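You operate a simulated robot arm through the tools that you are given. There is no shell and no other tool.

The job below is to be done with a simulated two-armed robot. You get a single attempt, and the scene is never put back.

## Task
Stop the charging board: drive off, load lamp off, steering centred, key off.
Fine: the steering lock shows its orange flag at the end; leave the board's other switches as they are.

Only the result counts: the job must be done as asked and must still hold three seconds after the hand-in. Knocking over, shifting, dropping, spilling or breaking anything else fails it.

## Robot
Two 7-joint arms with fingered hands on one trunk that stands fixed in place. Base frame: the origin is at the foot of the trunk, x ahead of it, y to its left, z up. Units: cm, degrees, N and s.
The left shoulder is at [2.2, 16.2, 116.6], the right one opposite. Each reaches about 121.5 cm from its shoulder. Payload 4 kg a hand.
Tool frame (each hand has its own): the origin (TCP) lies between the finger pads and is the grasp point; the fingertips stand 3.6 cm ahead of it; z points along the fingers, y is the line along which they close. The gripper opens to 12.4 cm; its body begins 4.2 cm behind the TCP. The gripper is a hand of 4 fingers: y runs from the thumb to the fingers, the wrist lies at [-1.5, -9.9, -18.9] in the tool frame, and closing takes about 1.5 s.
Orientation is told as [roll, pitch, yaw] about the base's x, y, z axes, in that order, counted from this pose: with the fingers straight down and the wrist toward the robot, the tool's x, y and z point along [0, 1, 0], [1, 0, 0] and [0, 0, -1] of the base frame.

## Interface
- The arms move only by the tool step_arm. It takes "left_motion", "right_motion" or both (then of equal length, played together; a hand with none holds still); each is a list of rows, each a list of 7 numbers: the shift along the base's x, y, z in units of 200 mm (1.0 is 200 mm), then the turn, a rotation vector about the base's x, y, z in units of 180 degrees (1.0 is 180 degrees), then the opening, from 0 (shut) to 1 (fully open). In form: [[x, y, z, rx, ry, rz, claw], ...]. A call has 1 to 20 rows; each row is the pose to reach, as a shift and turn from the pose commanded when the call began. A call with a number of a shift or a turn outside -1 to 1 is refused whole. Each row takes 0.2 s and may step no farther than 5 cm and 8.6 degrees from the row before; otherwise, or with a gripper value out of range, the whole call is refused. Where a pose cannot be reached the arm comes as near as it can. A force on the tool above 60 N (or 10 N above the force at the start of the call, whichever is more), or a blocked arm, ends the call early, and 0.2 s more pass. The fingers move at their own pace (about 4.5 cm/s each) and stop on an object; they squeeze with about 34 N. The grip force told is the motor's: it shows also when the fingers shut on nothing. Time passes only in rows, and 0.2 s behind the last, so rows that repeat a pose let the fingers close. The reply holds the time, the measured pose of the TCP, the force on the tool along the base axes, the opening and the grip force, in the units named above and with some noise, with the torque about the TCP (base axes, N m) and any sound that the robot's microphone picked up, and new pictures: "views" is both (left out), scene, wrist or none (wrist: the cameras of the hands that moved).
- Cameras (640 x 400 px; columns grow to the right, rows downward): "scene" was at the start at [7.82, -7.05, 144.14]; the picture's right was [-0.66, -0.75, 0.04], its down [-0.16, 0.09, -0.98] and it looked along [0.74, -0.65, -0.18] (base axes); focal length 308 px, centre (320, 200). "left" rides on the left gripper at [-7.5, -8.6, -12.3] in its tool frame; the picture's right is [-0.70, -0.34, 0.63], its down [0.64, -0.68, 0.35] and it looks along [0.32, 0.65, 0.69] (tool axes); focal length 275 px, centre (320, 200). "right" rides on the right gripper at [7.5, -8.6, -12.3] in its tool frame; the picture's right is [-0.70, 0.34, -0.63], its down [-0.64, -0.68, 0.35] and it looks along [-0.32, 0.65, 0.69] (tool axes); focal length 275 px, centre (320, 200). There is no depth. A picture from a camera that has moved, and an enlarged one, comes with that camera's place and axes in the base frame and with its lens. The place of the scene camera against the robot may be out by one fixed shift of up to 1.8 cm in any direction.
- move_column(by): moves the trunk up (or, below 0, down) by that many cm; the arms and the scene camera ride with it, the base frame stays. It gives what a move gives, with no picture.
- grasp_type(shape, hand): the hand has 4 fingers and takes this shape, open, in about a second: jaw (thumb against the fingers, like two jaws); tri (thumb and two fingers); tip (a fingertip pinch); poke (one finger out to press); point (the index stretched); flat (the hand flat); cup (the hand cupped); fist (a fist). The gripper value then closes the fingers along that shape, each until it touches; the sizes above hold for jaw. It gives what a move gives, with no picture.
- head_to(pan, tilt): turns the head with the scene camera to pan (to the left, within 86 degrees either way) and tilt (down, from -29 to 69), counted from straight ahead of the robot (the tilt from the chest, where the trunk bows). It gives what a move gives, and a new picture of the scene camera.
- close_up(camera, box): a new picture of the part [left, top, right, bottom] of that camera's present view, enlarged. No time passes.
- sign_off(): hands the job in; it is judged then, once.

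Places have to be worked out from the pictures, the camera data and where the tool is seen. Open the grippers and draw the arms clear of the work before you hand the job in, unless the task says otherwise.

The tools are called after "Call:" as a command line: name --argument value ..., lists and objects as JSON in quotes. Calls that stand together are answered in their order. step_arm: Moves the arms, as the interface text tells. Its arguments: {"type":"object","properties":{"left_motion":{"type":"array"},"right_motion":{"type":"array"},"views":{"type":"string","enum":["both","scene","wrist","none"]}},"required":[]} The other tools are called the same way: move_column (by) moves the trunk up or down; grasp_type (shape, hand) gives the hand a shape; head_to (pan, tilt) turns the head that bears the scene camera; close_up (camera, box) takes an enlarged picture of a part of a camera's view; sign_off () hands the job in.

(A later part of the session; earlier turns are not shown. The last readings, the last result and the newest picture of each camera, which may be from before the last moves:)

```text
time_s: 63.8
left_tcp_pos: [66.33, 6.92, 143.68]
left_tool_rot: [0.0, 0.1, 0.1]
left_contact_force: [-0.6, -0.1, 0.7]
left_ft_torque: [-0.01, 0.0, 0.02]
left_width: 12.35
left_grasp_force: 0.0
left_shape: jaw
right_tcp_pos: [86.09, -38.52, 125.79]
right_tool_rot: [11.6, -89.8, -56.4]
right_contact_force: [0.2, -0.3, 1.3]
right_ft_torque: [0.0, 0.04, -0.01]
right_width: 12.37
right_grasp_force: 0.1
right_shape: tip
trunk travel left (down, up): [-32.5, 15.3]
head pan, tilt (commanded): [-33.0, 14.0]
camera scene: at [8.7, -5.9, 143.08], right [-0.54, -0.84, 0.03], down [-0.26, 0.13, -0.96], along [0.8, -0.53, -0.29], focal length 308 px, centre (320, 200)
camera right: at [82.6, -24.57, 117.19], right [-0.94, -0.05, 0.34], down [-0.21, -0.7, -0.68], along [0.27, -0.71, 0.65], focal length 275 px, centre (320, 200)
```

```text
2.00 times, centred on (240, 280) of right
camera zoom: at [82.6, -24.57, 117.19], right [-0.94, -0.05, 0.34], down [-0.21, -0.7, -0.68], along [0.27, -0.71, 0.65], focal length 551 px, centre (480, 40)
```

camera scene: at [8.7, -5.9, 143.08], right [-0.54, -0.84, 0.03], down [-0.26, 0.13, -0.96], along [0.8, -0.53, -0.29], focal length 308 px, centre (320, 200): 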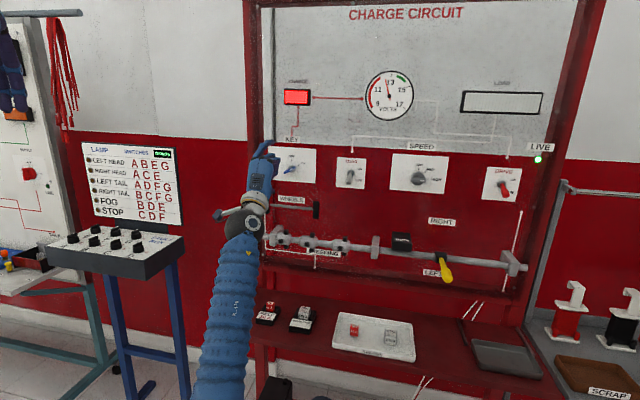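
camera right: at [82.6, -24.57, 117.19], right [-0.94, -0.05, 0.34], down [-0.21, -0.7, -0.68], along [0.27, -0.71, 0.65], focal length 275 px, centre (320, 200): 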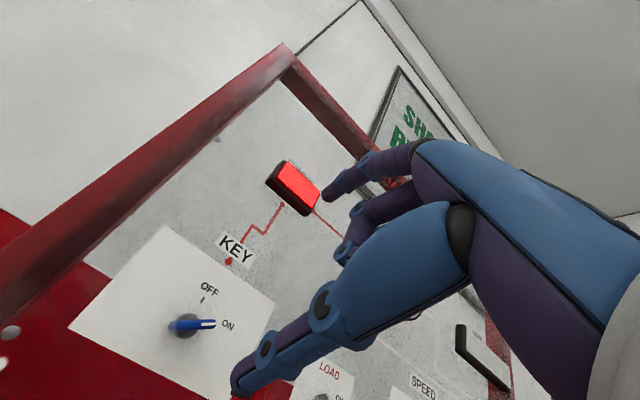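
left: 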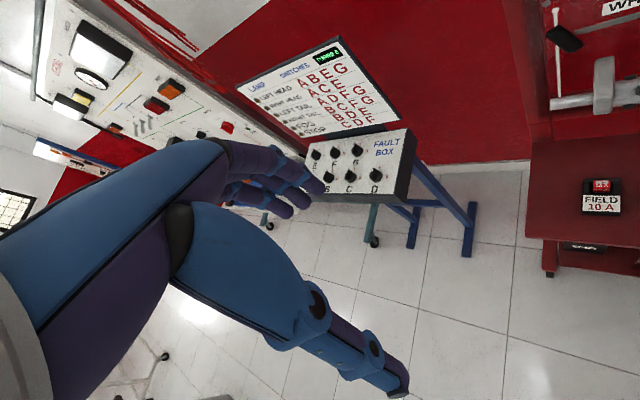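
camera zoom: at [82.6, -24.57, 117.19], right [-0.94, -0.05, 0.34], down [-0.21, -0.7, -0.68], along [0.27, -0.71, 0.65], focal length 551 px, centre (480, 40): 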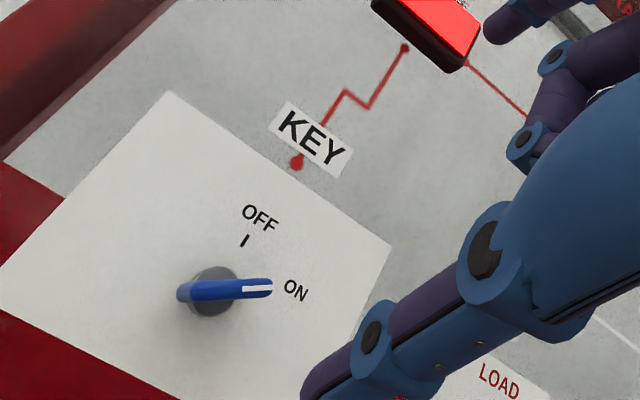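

I place the key handle's centre at r≈-33.6, depth≈105, z≈121.9, about 4 cm long and 30° above horizontal (pointing at ON). Before gripping it, I'll test at this stand-off whether the wrist can roll 90° counter-clockwise, which the turn will need.

Call:
step_arm --right_motion '[[-0.0295, 0.0295, 0, 0, 0, 0, 1], [-0.0295, 0.0295, 0, -0.0295, 0.0295, 0, 1], [-0.0295, 0.0295, 0, -0.059, 0.059, 0, 1], [-0.0295, 0.0295, 0, -0.0885, 0.0885, 0, 1], [-0.0295, 0.0295, 0, -0.1179, 0.1179, 0, 1], [-0.0295, 0.0295, 0, -0.147, 0.147, 0, 1], [-0.0295, 0.0295, 0, -0.177, 0.177, 0, 1], [-0.0295, 0.0295, 0, -0.206, 0.206, 0, 1], [-0.0295, 0.0295, 0, -0.236, 0.236, 0, 1], [-0.0295, 0.0295, 0, -0.265, 0.265, 0, 1], [-0.0295, 0.0295, 0, -0.295, 0.295, 0, 1], [-0.0295, 0.0295, 0, -0.3245, 0.3245, 0, 1], [-0.0295, 0.0295, 0, -0.3536, 0.3536, 0, 1]]' --views "both"

```text
time_s: 66.6
left_tcp_pos: [66.21, 6.78, 143.82]
left_tool_rot: [0.0, -0.1, -0.1]
left_contact_force: [0.1, 0.2, -0.2]
left_ft_torque: [0.02, 0.0, 0.02]
left_width: 12.39
left_grasp_force: 0.1
left_shape: jaw
right_tcp_pos: [85.26, -38.04, 125.95]
right_tool_rot: [-89.9, 0.3, 45.1]
right_contact_force: [-0.3, 0.6, 0.2]
right_ft_torque: [0.02, 0.01, 0.02]
right_width: 12.36
right_grasp_force: 0.2
right_shape: tip
trunk travel left (down, up): [-32.5, 15.3]
head pan, tilt (commanded): [-33.0, 14.0]
camera scene: at [8.61, -6.01, 143.11], right [-0.54, -0.84, 0.03], down [-0.26, 0.13, -0.96], along [0.8, -0.53, -0.29], focal length 308 px, centre (320, 200)
camera right: at [70.47, -35.6, 118.46], right [-0.21, 0.69, 0.69], down [-0.23, -0.72, 0.65], along [0.95, -0.03, 0.31], focal length 275 px, centre (320, 200)
```

scene: 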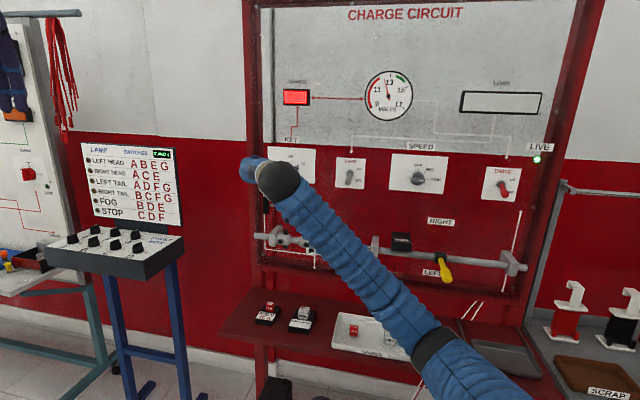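
right: 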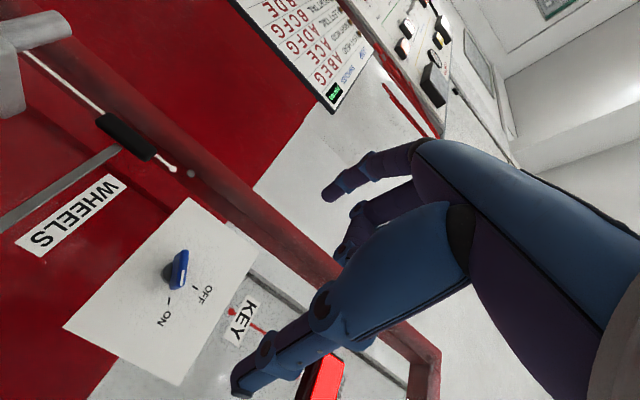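

The wrist can roll the full 90° counter-clockwise here. This opposite-side view also helps pin down the handle, so I'll enlarge it.

Call:
close_up --camera "right" --box '[100, 200, 260, 340]'

Call:
close_up --camera "scene" --box '[255, 135, 335, 185]'

```text
2.86 times, centred on (180, 270) of right
camera zoom: at [70.47, -35.6, 118.46], right [-0.21, 0.69, 0.69], down [-0.23, -0.72, 0.65], along [0.95, -0.03, 0.31], focal length 786 px, centre (720, 0)
```

zoom: 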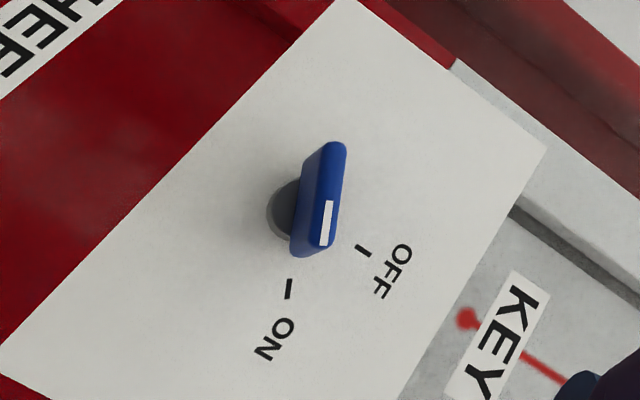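

```text
8.00 times, centred on (295, 160) of scene
camera zoom: at [8.61, -6.01, 143.11], right [-0.54, -0.84, 0.03], down [-0.26, 0.13, -0.96], along [0.8, -0.53, -0.29], focal length 2466 px, centre (520, 520)
```

zoom: 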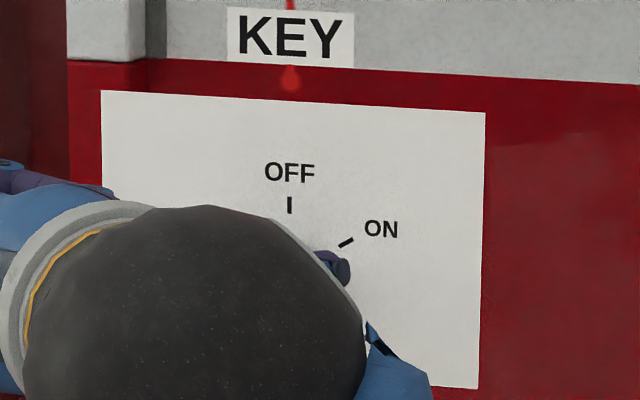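

Combining both views, the handle's outer face is at depth≈105.3, centre r≈-33.6, z≈122.1, tilted 28–30°. I'll roll back to 30° counter-clockwise, square across the handle, and line up with it at depth 90 with the pinch half open.

Call:
step_arm --right_motion '[[0.015, -0.01, -0.02, 0.0295, -0.0295, 0, 0.5], [0.03, -0.02, -0.04, 0.0589, -0.0589, 0, 0.5], [0.044, -0.03, -0.063, 0.0884, -0.0884, 0, 0.5], [0.059, -0.041, -0.084, 0.1179, -0.1179, 0, 0.5], [0.073, -0.051, -0.105, 0.1473, -0.1473, 0, 0.5], [0.088, -0.061, -0.126, 0.1768, -0.1768, 0, 0.5], [0.103, -0.071, -0.147, 0.2062, -0.2062, 0, 0.5], [0.1175, -0.0815, -0.1675, 0.2357, -0.2357, 0, 0.5], [0.1175, -0.0815, -0.1675, 0.2357, -0.2357, 0, 0.5]]' --views "both"

Call:
close_up --camera "right" --box '[120, 150, 440, 350]'

```text
time_s: 68.6
left_tcp_pos: [66.31, 6.64, 143.73]
left_tool_rot: [-0.1, 0.0, -0.1]
left_contact_force: [-0.5, -0.4, -0.7]
left_ft_torque: [0.02, 0.01, 0.01]
left_width: 12.36
left_grasp_force: 0.0
left_shape: jaw
right_tcp_pos: [87.74, -39.8, 122.48]
right_tool_rot: [-89.9, -60.0, 45.0]
right_contact_force: [0.8, 0.7, -0.7]
right_ft_torque: [0.02, -0.01, 0.0]
right_width: 6.29
right_grasp_force: 0.0
right_shape: tip
trunk travel left (down, up): [-32.5, 15.3]
head pan, tilt (commanded): [-33.0, 14.0]
camera scene: at [8.61, -6.1, 143.11], right [-0.54, -0.84, 0.03], down [-0.26, 0.13, -0.96], along [0.8, -0.53, -0.29], focal length 308 px, centre (320, 200)
camera right: at [80.46, -29.67, 111.36], right [-0.75, 0.14, 0.64], down [-0.39, -0.88, -0.27], along [0.53, -0.45, 0.72], focal length 275 px, centre (320, 200)
```

scene: 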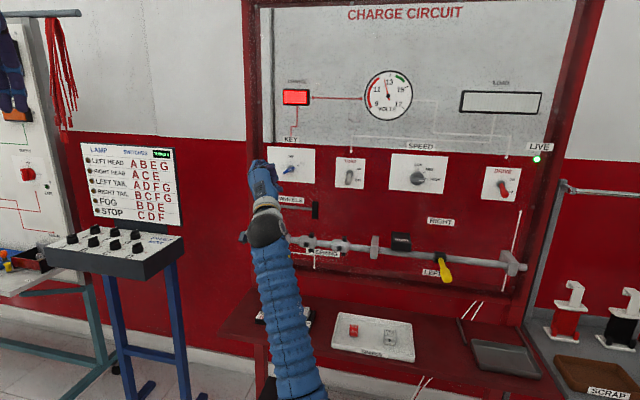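
right: 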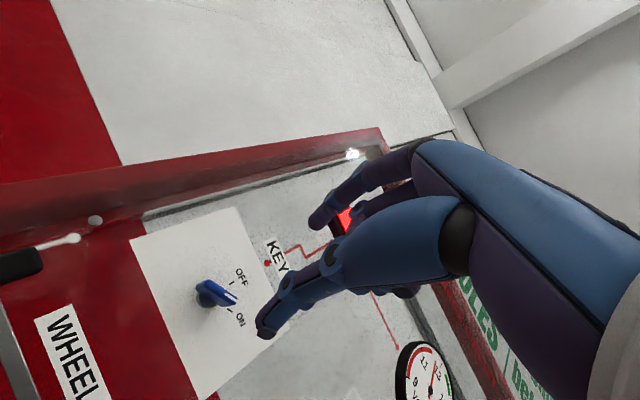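

```text
2.00 times, centred on (280, 250) of right
camera zoom: at [80.46, -29.67, 111.36], right [-0.75, 0.14, 0.64], down [-0.39, -0.88, -0.27], along [0.53, -0.45, 0.72], focal length 551 px, centre (400, 100)
```

zoom: 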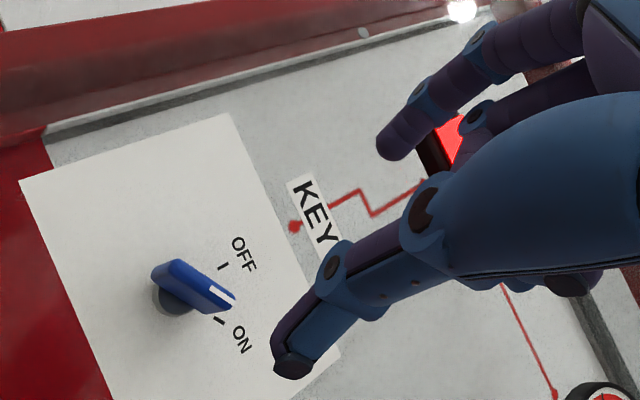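

In this view the handle sits at tool x≈-0.1, y≈-0.6, right on the pinch point, and nearly square to the closing direction. I'll advance 13 cm so the fingertips straddle the handle.

Call:
step_arm --right_motion '[[0.11, -0.11, 0, 0, 0, 0, 0.5], [0.22, -0.22, 0, 0, 0, 0, 0.5], [0.33, -0.33, 0, 0, 0, 0, 0.5], [0.4, -0.4, 0, 0, 0, 0, 0.5], [0.43, -0.43, 0, 0, 0, 0, 0.5], [0.46, -0.46, 0, 0, 0, 0, 0.5]]' --views "both"

Call:
close_up --camera "right" --box '[160, 150, 480, 350]'

Call:
close_up --camera "scene" --box '[240, 130, 340, 200]'

```text
time_s: 70.0
left_tcp_pos: [66.3, 6.79, 143.84]
left_tool_rot: [0.0, 0.0, -0.1]
left_contact_force: [-0.8, 0.1, -1.0]
left_ft_torque: [0.0, 0.0, -0.01]
left_width: 12.35
left_grasp_force: 0.1
left_shape: jaw
right_tcp_pos: [96.95, -48.89, 122.47]
right_tool_rot: [-90.0, -59.8, 44.9]
right_contact_force: [0.0, 0.9, 0.2]
right_ft_torque: [0.02, -0.03, -0.01]
right_width: 6.31
right_grasp_force: 0.1
right_shape: tip
trunk travel left (down, up): [-32.5, 15.3]
head pan, tilt (commanded): [-33.0, 14.0]
camera scene: at [8.66, -6.03, 143.1], right [-0.54, -0.84, 0.03], down [-0.26, 0.13, -0.96], along [0.8, -0.53, -0.29], focal length 308 px, centre (320, 200)
camera right: at [89.74, -38.85, 111.29], right [-0.75, 0.14, 0.64], down [-0.39, -0.88, -0.27], along [0.53, -0.45, 0.72], focal length 275 px, centre (320, 200)
```

scene: 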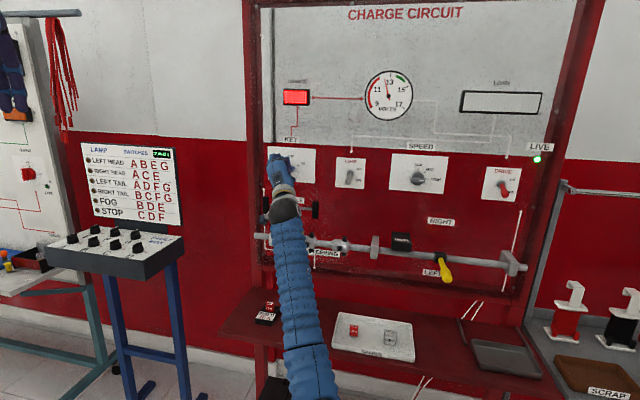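
right: 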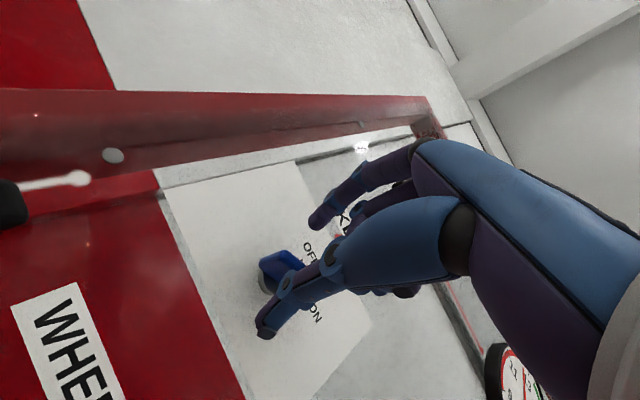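

```text
2.00 times, centred on (320, 250) of right
camera zoom: at [89.74, -38.85, 111.29], right [-0.75, 0.14, 0.64], down [-0.39, -0.88, -0.27], along [0.53, -0.45, 0.72], focal length 551 px, centre (320, 100)
```

zoom: 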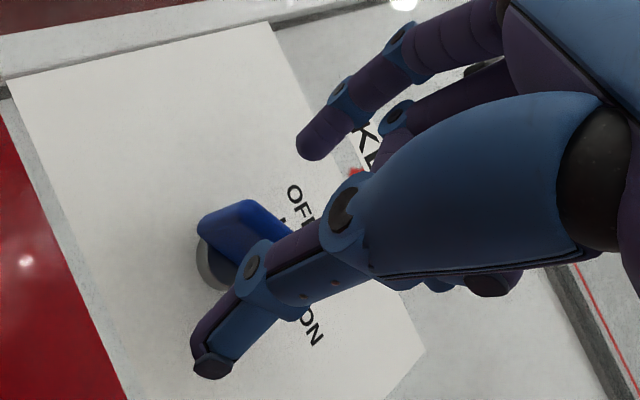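

```text
5.71 times, centred on (290, 165) of scene
camera zoom: at [8.66, -6.03, 143.1], right [-0.54, -0.84, 0.03], down [-0.26, 0.13, -0.96], along [0.8, -0.53, -0.29], focal length 1761 px, centre (491, 400)
```

zoom: 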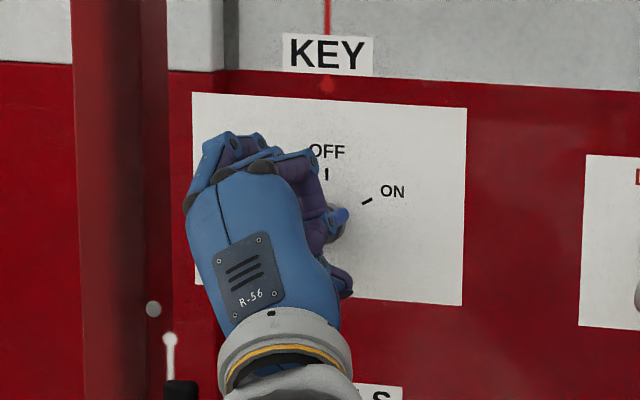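

The fingertips are around the handle without contact, thumb below-right and index above-left. I'll close the pinch on it.

Call:
step_arm --right_motion '[[0, 0, 0, 0, 0, 0, 0.3], [0, 0, 0, 0, 0, 0, 0.1], [0, 0, 0, 0, 0, 0, 0], [0, 0, 0, 0, 0, 0, 0], [0, 0, 0, 0, 0, 0, 0], [0, 0, 0, 0, 0, 0, 0]]' --views "wrist"

Call:
close_up --camera "right" --box '[160, 150, 480, 350]'

Call:
close_up --camera "scene" --box '[240, 130, 340, 200]'

```text
time_s: 71.4
left_tcp_pos: [66.26, 6.84, 143.83]
left_tool_rot: [0.0, 0.1, -0.1]
left_contact_force: [0.3, -0.8, 0.1]
left_ft_torque: [0.0, 0.01, -0.02]
left_width: 12.36
left_grasp_force: 0.0
left_shape: jaw
right_tcp_pos: [97.01, -49.06, 122.52]
right_tool_rot: [-90.0, -59.8, 44.9]
right_contact_force: [-5.8, 2.1, -2.8]
right_ft_torque: [-0.2, -0.04, 0.08]
right_width: 1.09
right_grasp_force: 34.1
right_shape: tip
trunk travel left (down, up): [-32.5, 15.3]
head pan, tilt (commanded): [-33.0, 14.0]
camera right: at [89.69, -38.8, 111.31], right [-0.75, 0.14, 0.64], down [-0.39, -0.88, -0.27], along [0.53, -0.45, 0.72], focal length 275 px, centre (320, 200)
```

right: 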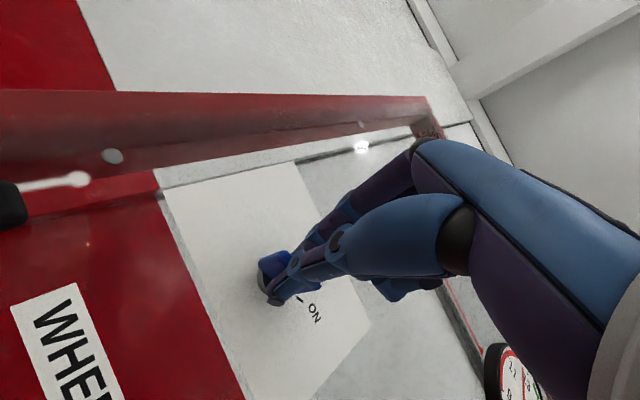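

```text
2.00 times, centred on (320, 250) of right
camera zoom: at [89.69, -38.8, 111.31], right [-0.75, 0.14, 0.64], down [-0.39, -0.88, -0.27], along [0.53, -0.45, 0.72], focal length 551 px, centre (320, 100)
```

zoom: 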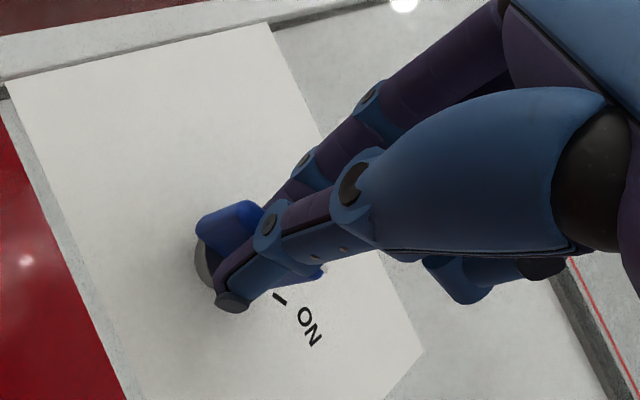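

```text
5.71 times, centred on (290, 165) of scene
camera zoom: at [8.61, -5.99, 143.1], right [-0.54, -0.84, 0.03], down [-0.26, 0.13, -0.96], along [0.8, -0.53, -0.29], focal length 1761 px, centre (491, 400)
```

zoom: 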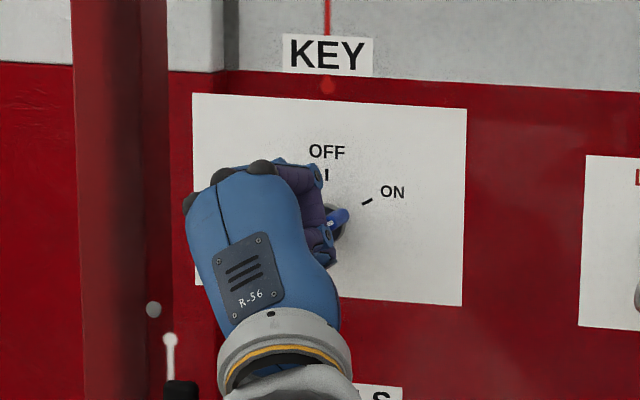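

The handle is gripped (1.1 cm wide, 34 N). I'll now turn it 60° counter-clockwise about its axis toward OFF.

Call:
step_arm --right_motion '[[0.001, 0.001, -0.003, -0.0295, 0.0295, 0, 0], [0.003, 0.003, -0.006, -0.0589, 0.0589, 0, 0], [0.004, 0.004, -0.01, -0.0884, 0.0884, 0, 0], [0.005, 0.005, -0.013, -0.1179, 0.1179, 0, 0], [0.007, 0.007, -0.016, -0.1473, 0.1473, 0, 0], [0.008, 0.008, -0.02, -0.1768, 0.1768, 0, 0], [0.009, 0.009, -0.023, -0.2062, 0.2062, 0, 0], [0.0106, 0.0106, -0.026, -0.2357, 0.2357, 0, 0]]' --views "both"

Call:
close_up --camera "right" --box '[160, 150, 480, 350]'

Call:
close_up --camera "scene" --box '[250, 120, 550, 290]'

```text
time_s: 73.2
left_tcp_pos: [66.16, 6.78, 143.84]
left_tool_rot: [0.0, 0.0, -0.1]
left_contact_force: [-0.1, -0.2, -1.6]
left_ft_torque: [-0.01, 0.01, -0.04]
left_width: 12.37
left_grasp_force: 0.0
left_shape: jaw
right_tcp_pos: [97.0, -48.74, 122.2]
right_tool_rot: [-90.1, 0.2, 44.9]
right_contact_force: [-2.9, -4.6, 7.5]
right_ft_torque: [-0.3, -0.23, 0.2]
right_width: 0.92
right_grasp_force: 34.0
right_shape: tip
trunk travel left (down, up): [-32.5, 15.3]
head pan, tilt (commanded): [-33.0, 14.0]
camera scene: at [8.53, -6.03, 143.12], right [-0.54, -0.84, 0.03], down [-0.26, 0.13, -0.96], along [0.8, -0.53, -0.29], focal length 308 px, centre (320, 200)
camera right: at [82.17, -46.3, 114.67], right [-0.21, 0.69, 0.69], down [-0.24, -0.72, 0.65], along [0.95, -0.03, 0.31], focal length 275 px, centre (320, 200)
```

scene: 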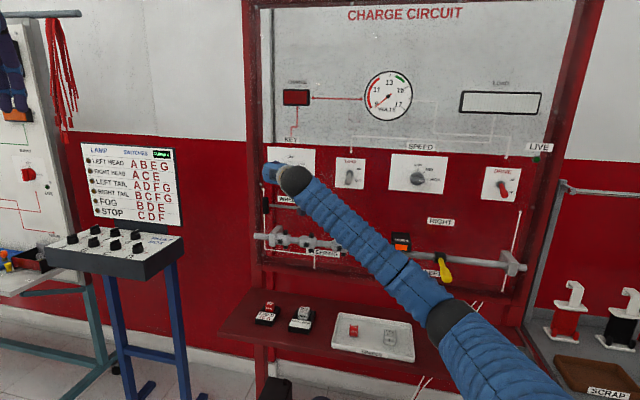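
right: 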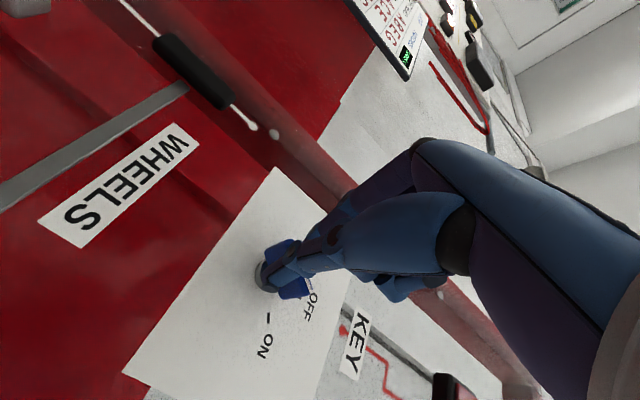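

```text
2.00 times, centred on (320, 250) of right
camera zoom: at [82.17, -46.3, 114.67], right [-0.21, 0.69, 0.69], down [-0.24, -0.72, 0.65], along [0.95, -0.03, 0.31], focal length 551 px, centre (320, 100)
```

zoom: 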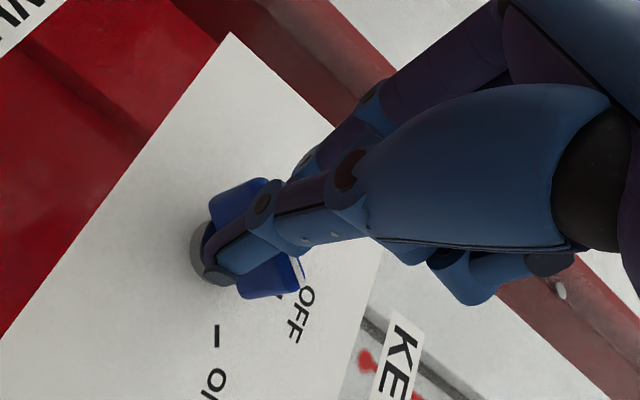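

```text
2.13 times, centred on (400, 205) of scene
camera zoom: at [8.53, -6.03, 143.12], right [-0.54, -0.84, 0.03], down [-0.26, 0.13, -0.96], along [0.8, -0.53, -0.29], focal length 658 px, centre (149, 189)
```

zoom: 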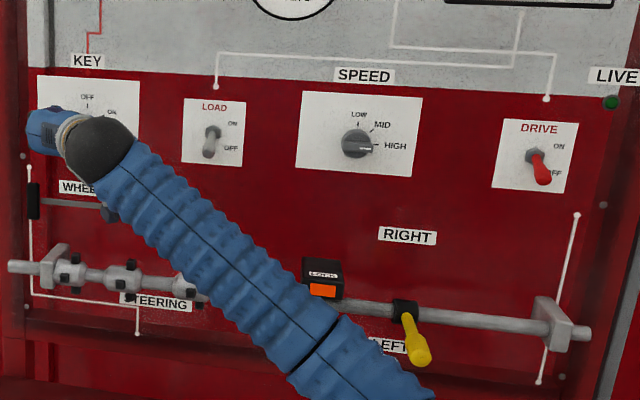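

The lock now shows its orange flag, and the CHARGE and LIVE lamps have gone out with the key at OFF. I'll open the pinch and check that the key stays.

Call:
step_arm --right_motion '[[0, 0, 0, 0, 0, 0, 0.2], [0, 0, 0, 0, 0, 0, 0.4], [0, 0, 0, 0, 0, 0, 0.5], [0, 0, 0, 0, 0, 0, 0.5], [0, 0, 0, 0, 0, 0, 0.5]]' --views "wrist"

Call:
close_up --camera "right" --box '[160, 150, 480, 350]'

```text
time_s: 74.4
left_tcp_pos: [66.4, 6.8, 143.67]
left_tool_rot: [0.0, 0.1, -0.2]
left_contact_force: [0.2, -0.9, -0.5]
left_ft_torque: [-0.01, -0.01, 0.02]
left_width: 12.37
left_grasp_force: 0.0
left_shape: jaw
right_tcp_pos: [96.95, -48.67, 122.05]
right_tool_rot: [-90.1, 0.2, 44.9]
right_contact_force: [-0.3, 0.2, 0.1]
right_ft_torque: [0.01, -0.01, -0.01]
right_width: 6.14
right_grasp_force: 0.0
right_shape: tip
trunk travel left (down, up): [-32.5, 15.3]
head pan, tilt (commanded): [-33.0, 14.0]
camera right: at [82.27, -46.22, 114.55], right [-0.21, 0.69, 0.7], down [-0.24, -0.73, 0.65], along [0.95, -0.03, 0.31], focal length 275 px, centre (320, 200)
```

right: 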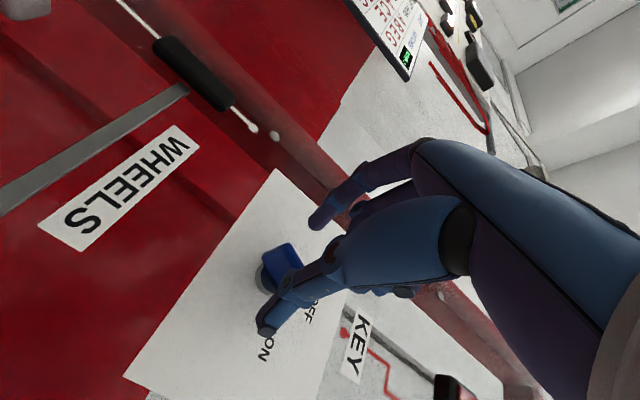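

```text
2.00 times, centred on (320, 250) of right
camera zoom: at [82.27, -46.22, 114.55], right [-0.21, 0.69, 0.7], down [-0.24, -0.73, 0.65], along [0.95, -0.03, 0.31], focal length 551 px, centre (320, 100)
```

zoom: 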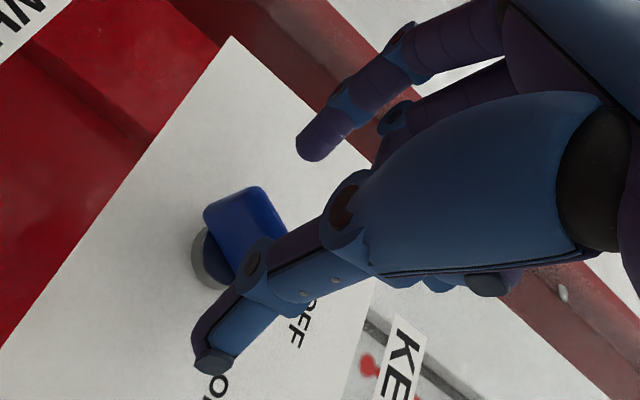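

Fingers are open and free of the handle (forces near zero), with the key still upright at OFF. I'll draw straight back from the board.

Call:
step_arm --right_motion '[[-0.07, 0.07, 0, 0, 0, 0, 0.5], [-0.17, 0.17, 0, 0, 0, 0, 0.5], [-0.29, 0.29, 0, 0, 0, 0, 0.5], [-0.41, 0.41, 0, 0, 0, 0, 0.7], [-0.53, 0.53, 0, 0, 0, 0, 1], [-0.65, 0.65, 0, 0, 0, 0, 1]]' --views "both"

Call:
close_up --camera "right" --box '[100, 160, 340, 340]'

Call:
close_up --camera "scene" --box '[250, 60, 570, 290]'

```text
time_s: 75.8
left_tcp_pos: [66.19, 6.81, 143.83]
left_tool_rot: [0.0, 0.0, -0.1]
left_contact_force: [-0.3, -0.2, 0.8]
left_ft_torque: [-0.01, -0.01, 0.0]
left_width: 12.39
left_grasp_force: 0.0
left_shape: jaw
right_tcp_pos: [84.13, -35.89, 122.17]
right_tool_rot: [-90.0, 0.0, 45.0]
right_contact_force: [0.5, -0.1, 0.5]
right_ft_torque: [-0.01, -0.01, -0.03]
right_width: 12.38
right_grasp_force: 0.0
right_shape: tip
trunk travel left (down, up): [-32.5, 15.3]
head pan, tilt (commanded): [-33.0, 14.0]
camera scene: at [8.62, -5.97, 143.11], right [-0.54, -0.84, 0.03], down [-0.26, 0.13, -0.96], along [0.8, -0.53, -0.29], focal length 308 px, centre (320, 200)
camera right: at [69.24, -33.24, 114.63], right [-0.21, 0.69, 0.7], down [-0.24, -0.73, 0.65], along [0.95, -0.03, 0.31], focal length 275 px, centre (320, 200)
```

scene: 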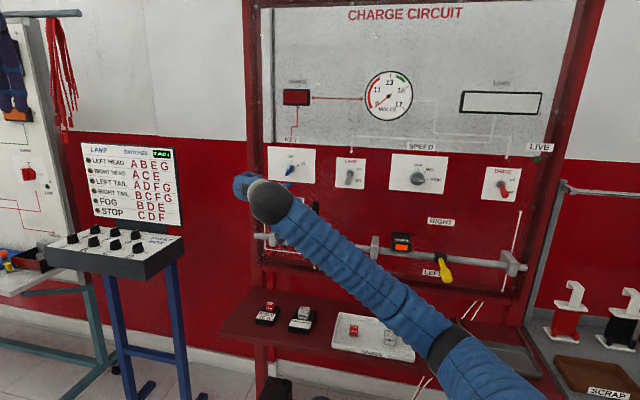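
right: 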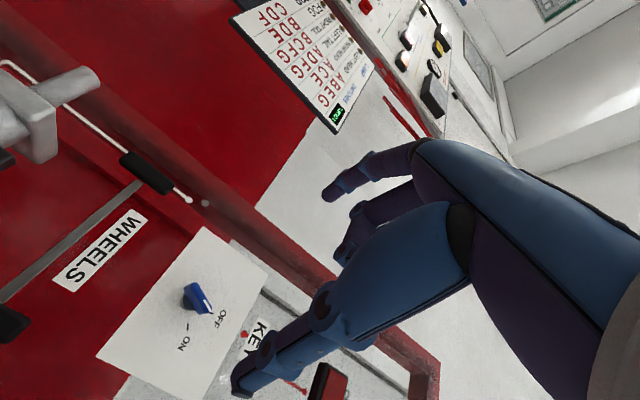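

```text
2.22 times, centred on (220, 250) of right
camera zoom: at [69.24, -33.24, 114.63], right [-0.21, 0.69, 0.7], down [-0.24, -0.73, 0.65], along [0.95, -0.03, 0.31], focal length 612 px, centre (542, 89)
```

zoom: 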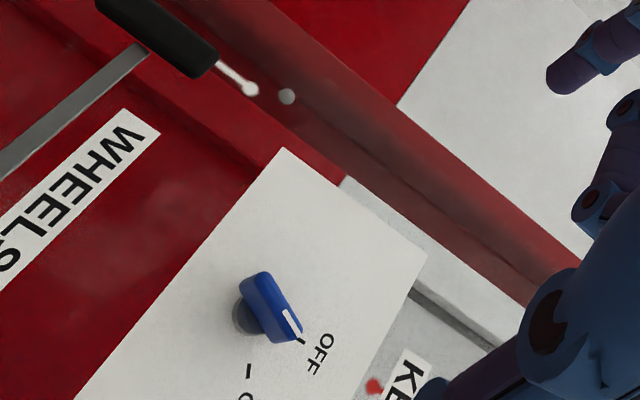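

```text
1.74 times, centred on (410, 175) of scene
camera zoom: at [8.62, -5.97, 143.11], right [-0.54, -0.84, 0.03], down [-0.26, 0.13, -0.96], along [0.8, -0.53, -0.29], focal length 536 px, centre (164, 244)
```

zoom: 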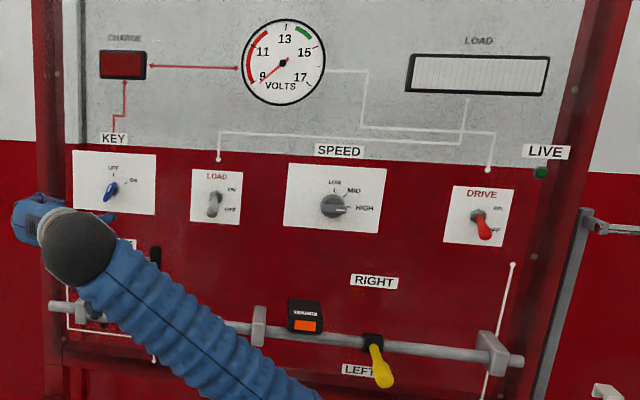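

Everything looks off, but the key handle may not be exactly vertical. I'll enlarge it to check its angle.

Call:
close_up --camera "scene" --box '[262, 140, 326, 190]'

Call:
close_up --camera "right" --box '[140, 250, 260, 350]'

Call:
close_up --camera "scene" --box '[370, 215, 470, 290]'

```text
8.00 times, centred on (294, 165) of scene
camera zoom: at [8.62, -5.97, 143.11], right [-0.54, -0.84, 0.03], down [-0.26, 0.13, -0.96], along [0.8, -0.53, -0.29], focal length 2466 px, centre (528, 480)
```

zoom: 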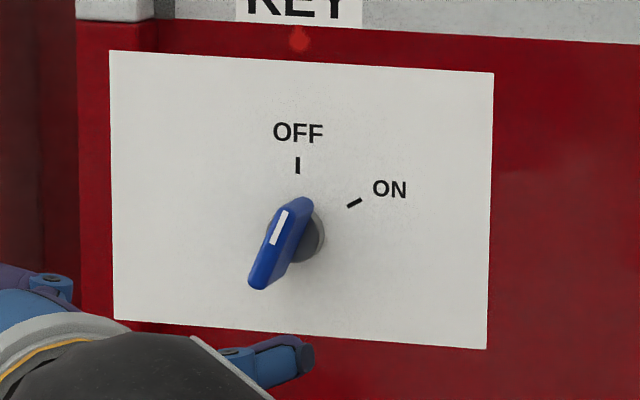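

```text
4.00 times, centred on (200, 300) of right
camera zoom: at [69.24, -33.24, 114.63], right [-0.21, 0.69, 0.7], down [-0.24, -0.73, 0.65], along [0.95, -0.03, 0.31], focal length 1101 px, centre (800, -200)
```

zoom: 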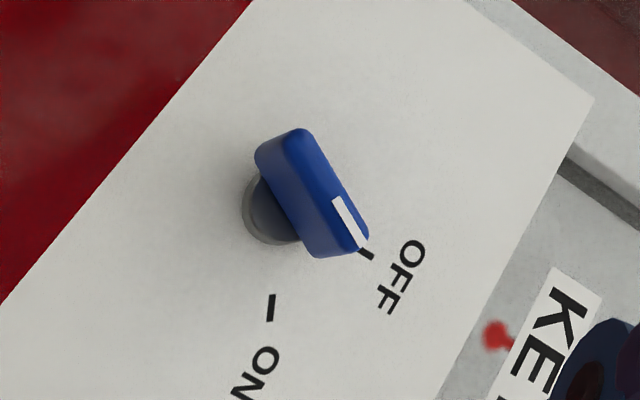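

```text
5.33 times, centred on (420, 252) of scene
camera zoom: at [8.62, -5.97, 143.11], right [-0.54, -0.84, 0.03], down [-0.26, 0.13, -0.96], along [0.8, -0.53, -0.29], focal length 1644 px, centre (-213, -80)
```

zoom: 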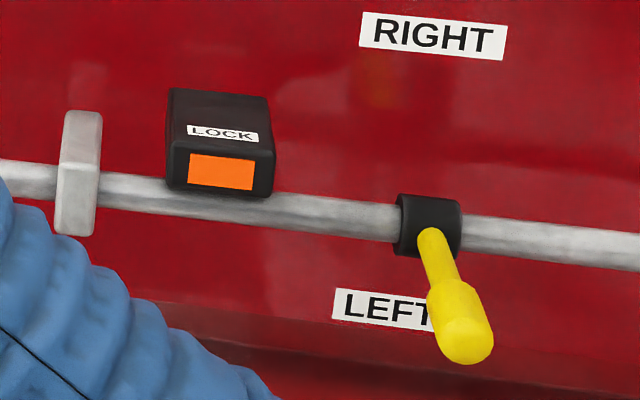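

Projecting the handle's edge, it stands about 24° right of vertical: the grip slipped part-way, and although the circuit reads off, the key is short of the OFF mark. I'll re-grip it square at its present angle and finish the turn, first rolling 24° back and approaching again.

Call:
step_arm --right_motion '[[0, 0, 0, 0.0314, -0.0314, 0, 0.5], [0, 0, 0, 0.0629, -0.0629, 0, 0.5], [0.05, -0.05, 0.005, 0.0943, -0.0943, 0, 0.5], [0.2, -0.2, 0.0115, 0.0943, -0.0943, 0, 0.5], [0.35, -0.35, 0.0115, 0.0943, -0.0943, 0, 0.5], [0.5, -0.5, 0.0115, 0.0943, -0.0943, 0, 0.5], [0.58, -0.578, 0.0115, 0.0943, -0.0943, 0, 0.5], [0.65, -0.647, 0.0115, 0.0943, -0.0943, 0, 0.5]]' --views "wrist"

Call:
close_up --camera "right" --box '[160, 150, 480, 350]'

```text
time_s: 77.6
left_tcp_pos: [66.27, 6.66, 143.81]
left_tool_rot: [-0.1, 0.0, -0.1]
left_contact_force: [-0.1, 0.1, 0.4]
left_ft_torque: [0.0, 0.0, -0.01]
left_width: 12.37
left_grasp_force: 0.0
left_shape: jaw
right_tcp_pos: [97.34, -48.68, 122.13]
right_tool_rot: [-90.0, -23.8, 45.0]
right_contact_force: [-0.9, 1.0, -0.2]
right_ft_torque: [0.0, -0.03, 0.0]
right_width: 6.29
right_grasp_force: 0.0
right_shape: tip
trunk travel left (down, up): [-32.5, 15.3]
head pan, tilt (commanded): [-33.0, 14.0]
camera right: at [85.04, -43.52, 111.82], right [-0.43, 0.47, 0.77], down [-0.38, -0.87, 0.31], along [0.82, -0.16, 0.55], focal length 275 px, centre (320, 200)
```

right: 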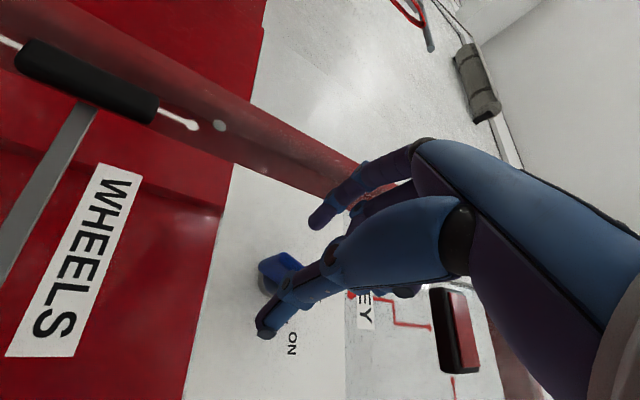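

```text
2.00 times, centred on (320, 250) of right
camera zoom: at [85.04, -43.52, 111.82], right [-0.43, 0.47, 0.77], down [-0.38, -0.87, 0.31], along [0.82, -0.16, 0.55], focal length 551 px, centre (320, 100)
```

zoom: 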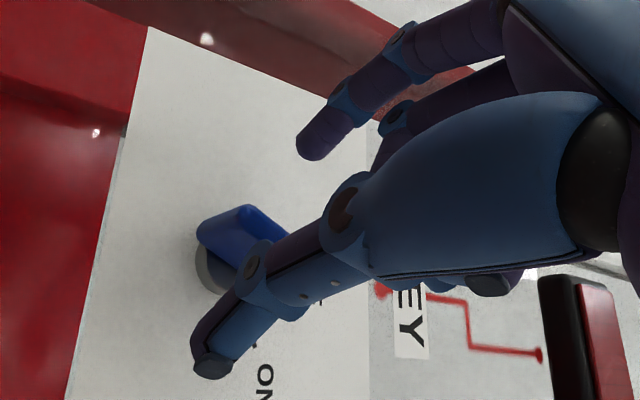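

The fingertips straddle the handle again, this time square to its present angle. I'll close the pinch and turn a further 26° counter-clockwise.

Call:
step_arm --right_motion '[[0, 0, 0, 0, 0, 0, 0.3], [0, 0, 0, 0, 0, 0, 0.1], [0, 0, 0, 0, 0, 0, 0], [0, 0, 0, 0, 0, 0, 0], [0, 0, 0, 0, 0, 0, 0], [0, 0, 0, 0, 0, 0, 0], [0, 0, -0.002, -0.0255, 0.0255, 0, 0], [0, 0, -0.005, -0.051, 0.051, 0, 0], [0, 0, -0.008, -0.0766, 0.0766, 0, 0], [0, 0, -0.012, -0.1021, 0.1021, 0, 0], [0, 0, -0.012, -0.1021, 0.1021, 0, 0]]' --views "both"

Call:
close_up --camera "right" --box '[200, 180, 400, 330]'

Call:
close_up --camera "scene" --box '[250, 120, 550, 290]'

```text
time_s: 80.0
left_tcp_pos: [66.12, 6.81, 143.86]
left_tool_rot: [0.0, -0.1, 0.0]
left_contact_force: [-1.0, -0.4, 0.0]
left_ft_torque: [0.0, -0.01, 0.04]
left_width: 12.37
left_grasp_force: 0.0
left_shape: jaw
right_tcp_pos: [97.04, -48.69, 122.2]
right_tool_rot: [-90.2, 2.3, 45.0]
right_contact_force: [-2.8, -1.1, 4.6]
right_ft_torque: [-0.18, -0.09, 0.28]
right_width: 0.92
right_grasp_force: 34.2
right_shape: tip
trunk travel left (down, up): [-32.5, 15.3]
head pan, tilt (commanded): [-33.0, 14.0]
camera scene: at [8.57, -6.01, 143.11], right [-0.54, -0.84, 0.03], down [-0.26, 0.13, -0.96], along [0.8, -0.53, -0.29], focal length 308 px, centre (320, 200)
camera right: at [82.04, -46.35, 114.93], right [-0.19, 0.71, 0.68], down [-0.22, -0.71, 0.67], along [0.96, -0.02, 0.29], focal length 275 px, centre (320, 200)
```

scene: 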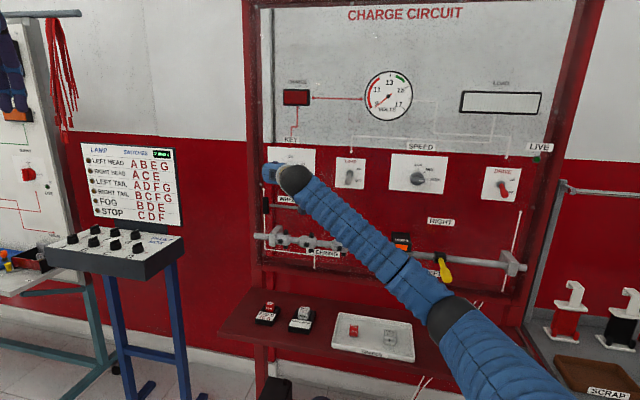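
right: 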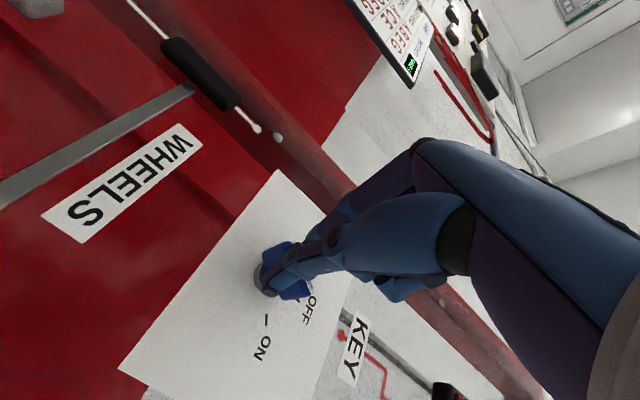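

```text
2.67 times, centred on (300, 255) of right
camera zoom: at [82.04, -46.35, 114.93], right [-0.19, 0.71, 0.68], down [-0.22, -0.71, 0.67], along [0.96, -0.02, 0.29], focal length 734 px, centre (373, 53)
```

zoom: 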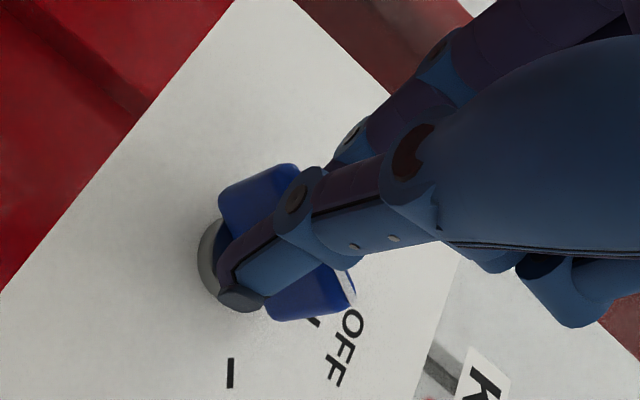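

```text
2.13 times, centred on (400, 205) of scene
camera zoom: at [8.57, -6.01, 143.11], right [-0.54, -0.84, 0.03], down [-0.26, 0.13, -0.96], along [0.8, -0.53, -0.29], focal length 658 px, centre (149, 189)
```

zoom: 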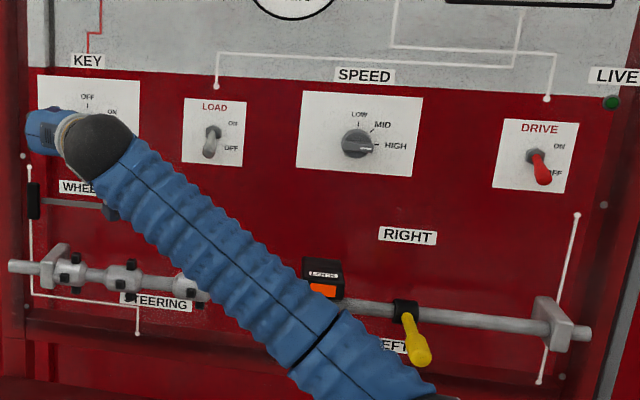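

The key barely moved this time (still about 25–30° off vertical), so the pinch at its pivot just slips: there's no leverage there. I'll release and instead push the handle's upper end to the left with the closed pinch, starting by opening and backing off.

Call:
step_arm --right_motion '[[0, 0, 0, 0, 0, 0, 0.3], [0, 0, 0, 0, 0, 0, 0.5], [0, 0, 0, 0, 0, 0, 0.5], [0, 0, 0, 0, 0, 0, 0.5], [-0.1, 0.1, 0, 0, 0, 0, 0.5], [-0.25, 0.25, 0, 0, 0, 0, 0.5], [-0.4, 0.4, 0, 0, 0, 0, 0.5], [-0.5, 0.5, 0, 0, 0, 0, 0.5]]' --views "both"

Call:
close_up --camera "scene" --box '[262, 140, 326, 190]'

Call:
close_up --camera "right" --box '[140, 220, 300, 350]'

```text
time_s: 81.8
left_tcp_pos: [66.25, 6.69, 143.81]
left_tool_rot: [0.1, -0.1, 0.0]
left_contact_force: [-0.3, 0.4, 0.1]
left_ft_torque: [0.0, 0.01, 0.02]
left_width: 12.39
left_grasp_force: 0.0
left_shape: jaw
right_tcp_pos: [87.05, -38.55, 122.13]
right_tool_rot: [-90.0, 2.0, 45.0]
right_contact_force: [0.5, -0.1, 0.0]
right_ft_torque: [0.01, -0.02, -0.03]
right_width: 6.18
right_grasp_force: 0.1
right_shape: tip
trunk travel left (down, up): [-32.5, 15.3]
head pan, tilt (commanded): [-33.0, 14.0]
camera scene: at [8.63, -6.0, 143.11], right [-0.54, -0.84, 0.03], down [-0.26, 0.13, -0.96], along [0.8, -0.53, -0.29], focal length 308 px, centre (320, 200)
camera right: at [72.0, -36.24, 114.96], right [-0.19, 0.7, 0.68], down [-0.22, -0.71, 0.67], along [0.96, -0.02, 0.29], focal length 275 px, centre (320, 200)
```

scene: 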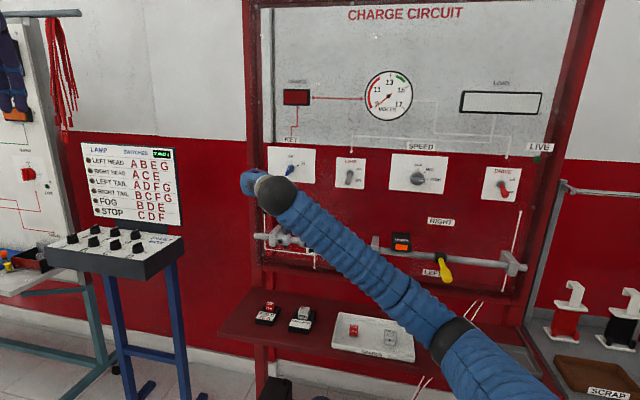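
right: 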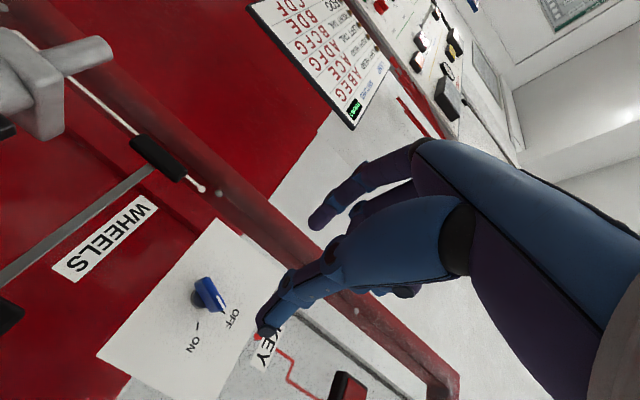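

```text
8.00 times, centred on (294, 165) of scene
camera zoom: at [8.63, -6.0, 143.11], right [-0.54, -0.84, 0.03], down [-0.26, 0.13, -0.96], along [0.8, -0.53, -0.29], focal length 2466 px, centre (528, 480)
```

zoom: 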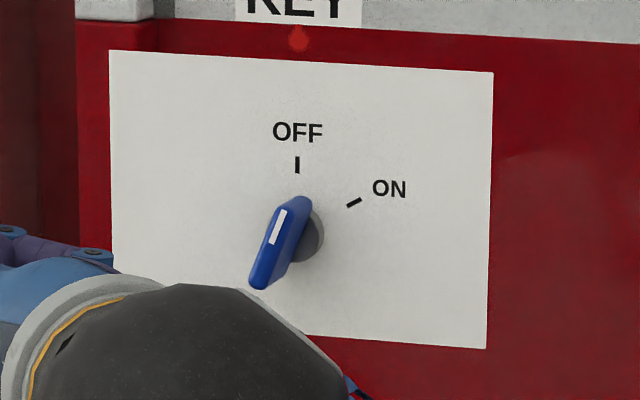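

```text
3.08 times, centred on (220, 285) of right
camera zoom: at [72.0, -36.24, 114.96], right [-0.19, 0.7, 0.68], down [-0.22, -0.71, 0.67], along [0.96, -0.02, 0.29], focal length 847 px, centre (628, -62)
```

zoom: 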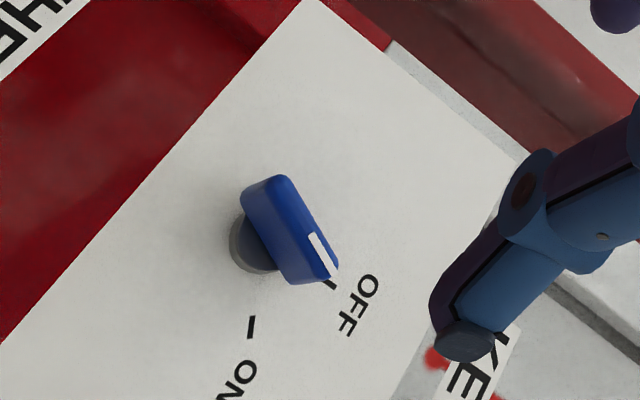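

The handle is still about 24° right of OFF. I'll roll back to palm-down with the pinch closed and line up just right of the handle's upper end, so I can push it left with leverage.

Call:
step_arm --right_motion '[[-0.009, -0.016, 0.01, 0.0301, -0.0301, 0, 0.5], [-0.018, -0.032, 0.02, 0.0602, -0.0602, 0, 0.3], [-0.028, -0.049, 0.03, 0.0904, -0.0904, 0, 0.1], [-0.037, -0.065, 0.04, 0.1205, -0.1205, 0, 0], [-0.046, -0.081, 0.05, 0.1506, -0.1506, 0, 0], [-0.055, -0.097, 0.06, 0.1807, -0.1807, 0, 0], [-0.064, -0.113, 0.07, 0.2108, -0.2108, 0, 0], [-0.073, -0.129, 0.08, 0.2409, -0.2409, 0, 0], [-0.083, -0.146, 0.09, 0.2711, -0.2711, 0, 0], [-0.092, -0.162, 0.1, 0.3012, -0.3012, 0, 0], [-0.101, -0.178, 0.11, 0.3313, -0.3313, 0, 0], [-0.11, -0.194, 0.1185, 0.3614, -0.3614, 0, 0]]' --views "wrist"

Call:
close_up --camera "right" --box '[60, 200, 380, 400]'

```text
time_s: 84.4
left_tcp_pos: [66.27, 6.73, 143.82]
left_tool_rot: [0.1, 0.1, -0.2]
left_contact_force: [-0.8, -0.7, -0.3]
left_ft_torque: [0.02, -0.02, -0.01]
left_width: 12.37
left_grasp_force: 0.0
left_shape: jaw
right_tcp_pos: [84.53, -43.95, 124.75]
right_tool_rot: [-107.7, -87.1, 61.5]
right_contact_force: [-0.1, 0.3, -0.2]
right_ft_torque: [-0.01, -0.02, 0.03]
right_width: 0.0
right_grasp_force: 33.6
right_shape: tip
trunk travel left (down, up): [-32.5, 15.3]
head pan, tilt (commanded): [-33.0, 14.0]
camera right: at [81.22, -30.32, 115.64], right [-0.93, -0.01, 0.36], down [-0.24, -0.73, -0.64], along [0.27, -0.69, 0.67], focal length 275 px, centre (320, 200)
```

right: 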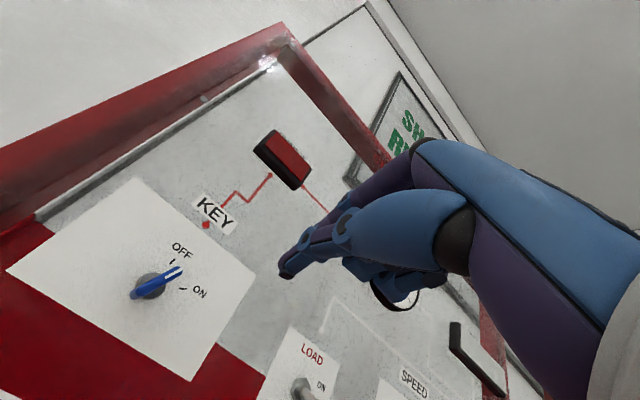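

```text
2.00 times, centred on (220, 300) of right
camera zoom: at [81.22, -30.32, 115.64], right [-0.93, -0.01, 0.36], down [-0.24, -0.73, -0.64], along [0.27, -0.69, 0.67], focal length 551 px, centre (520, 0)
```

zoom: 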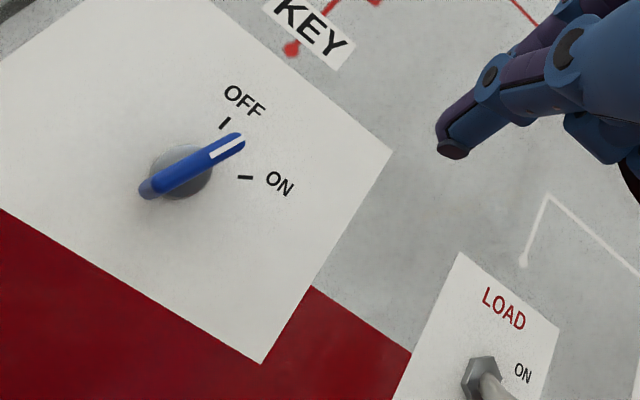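

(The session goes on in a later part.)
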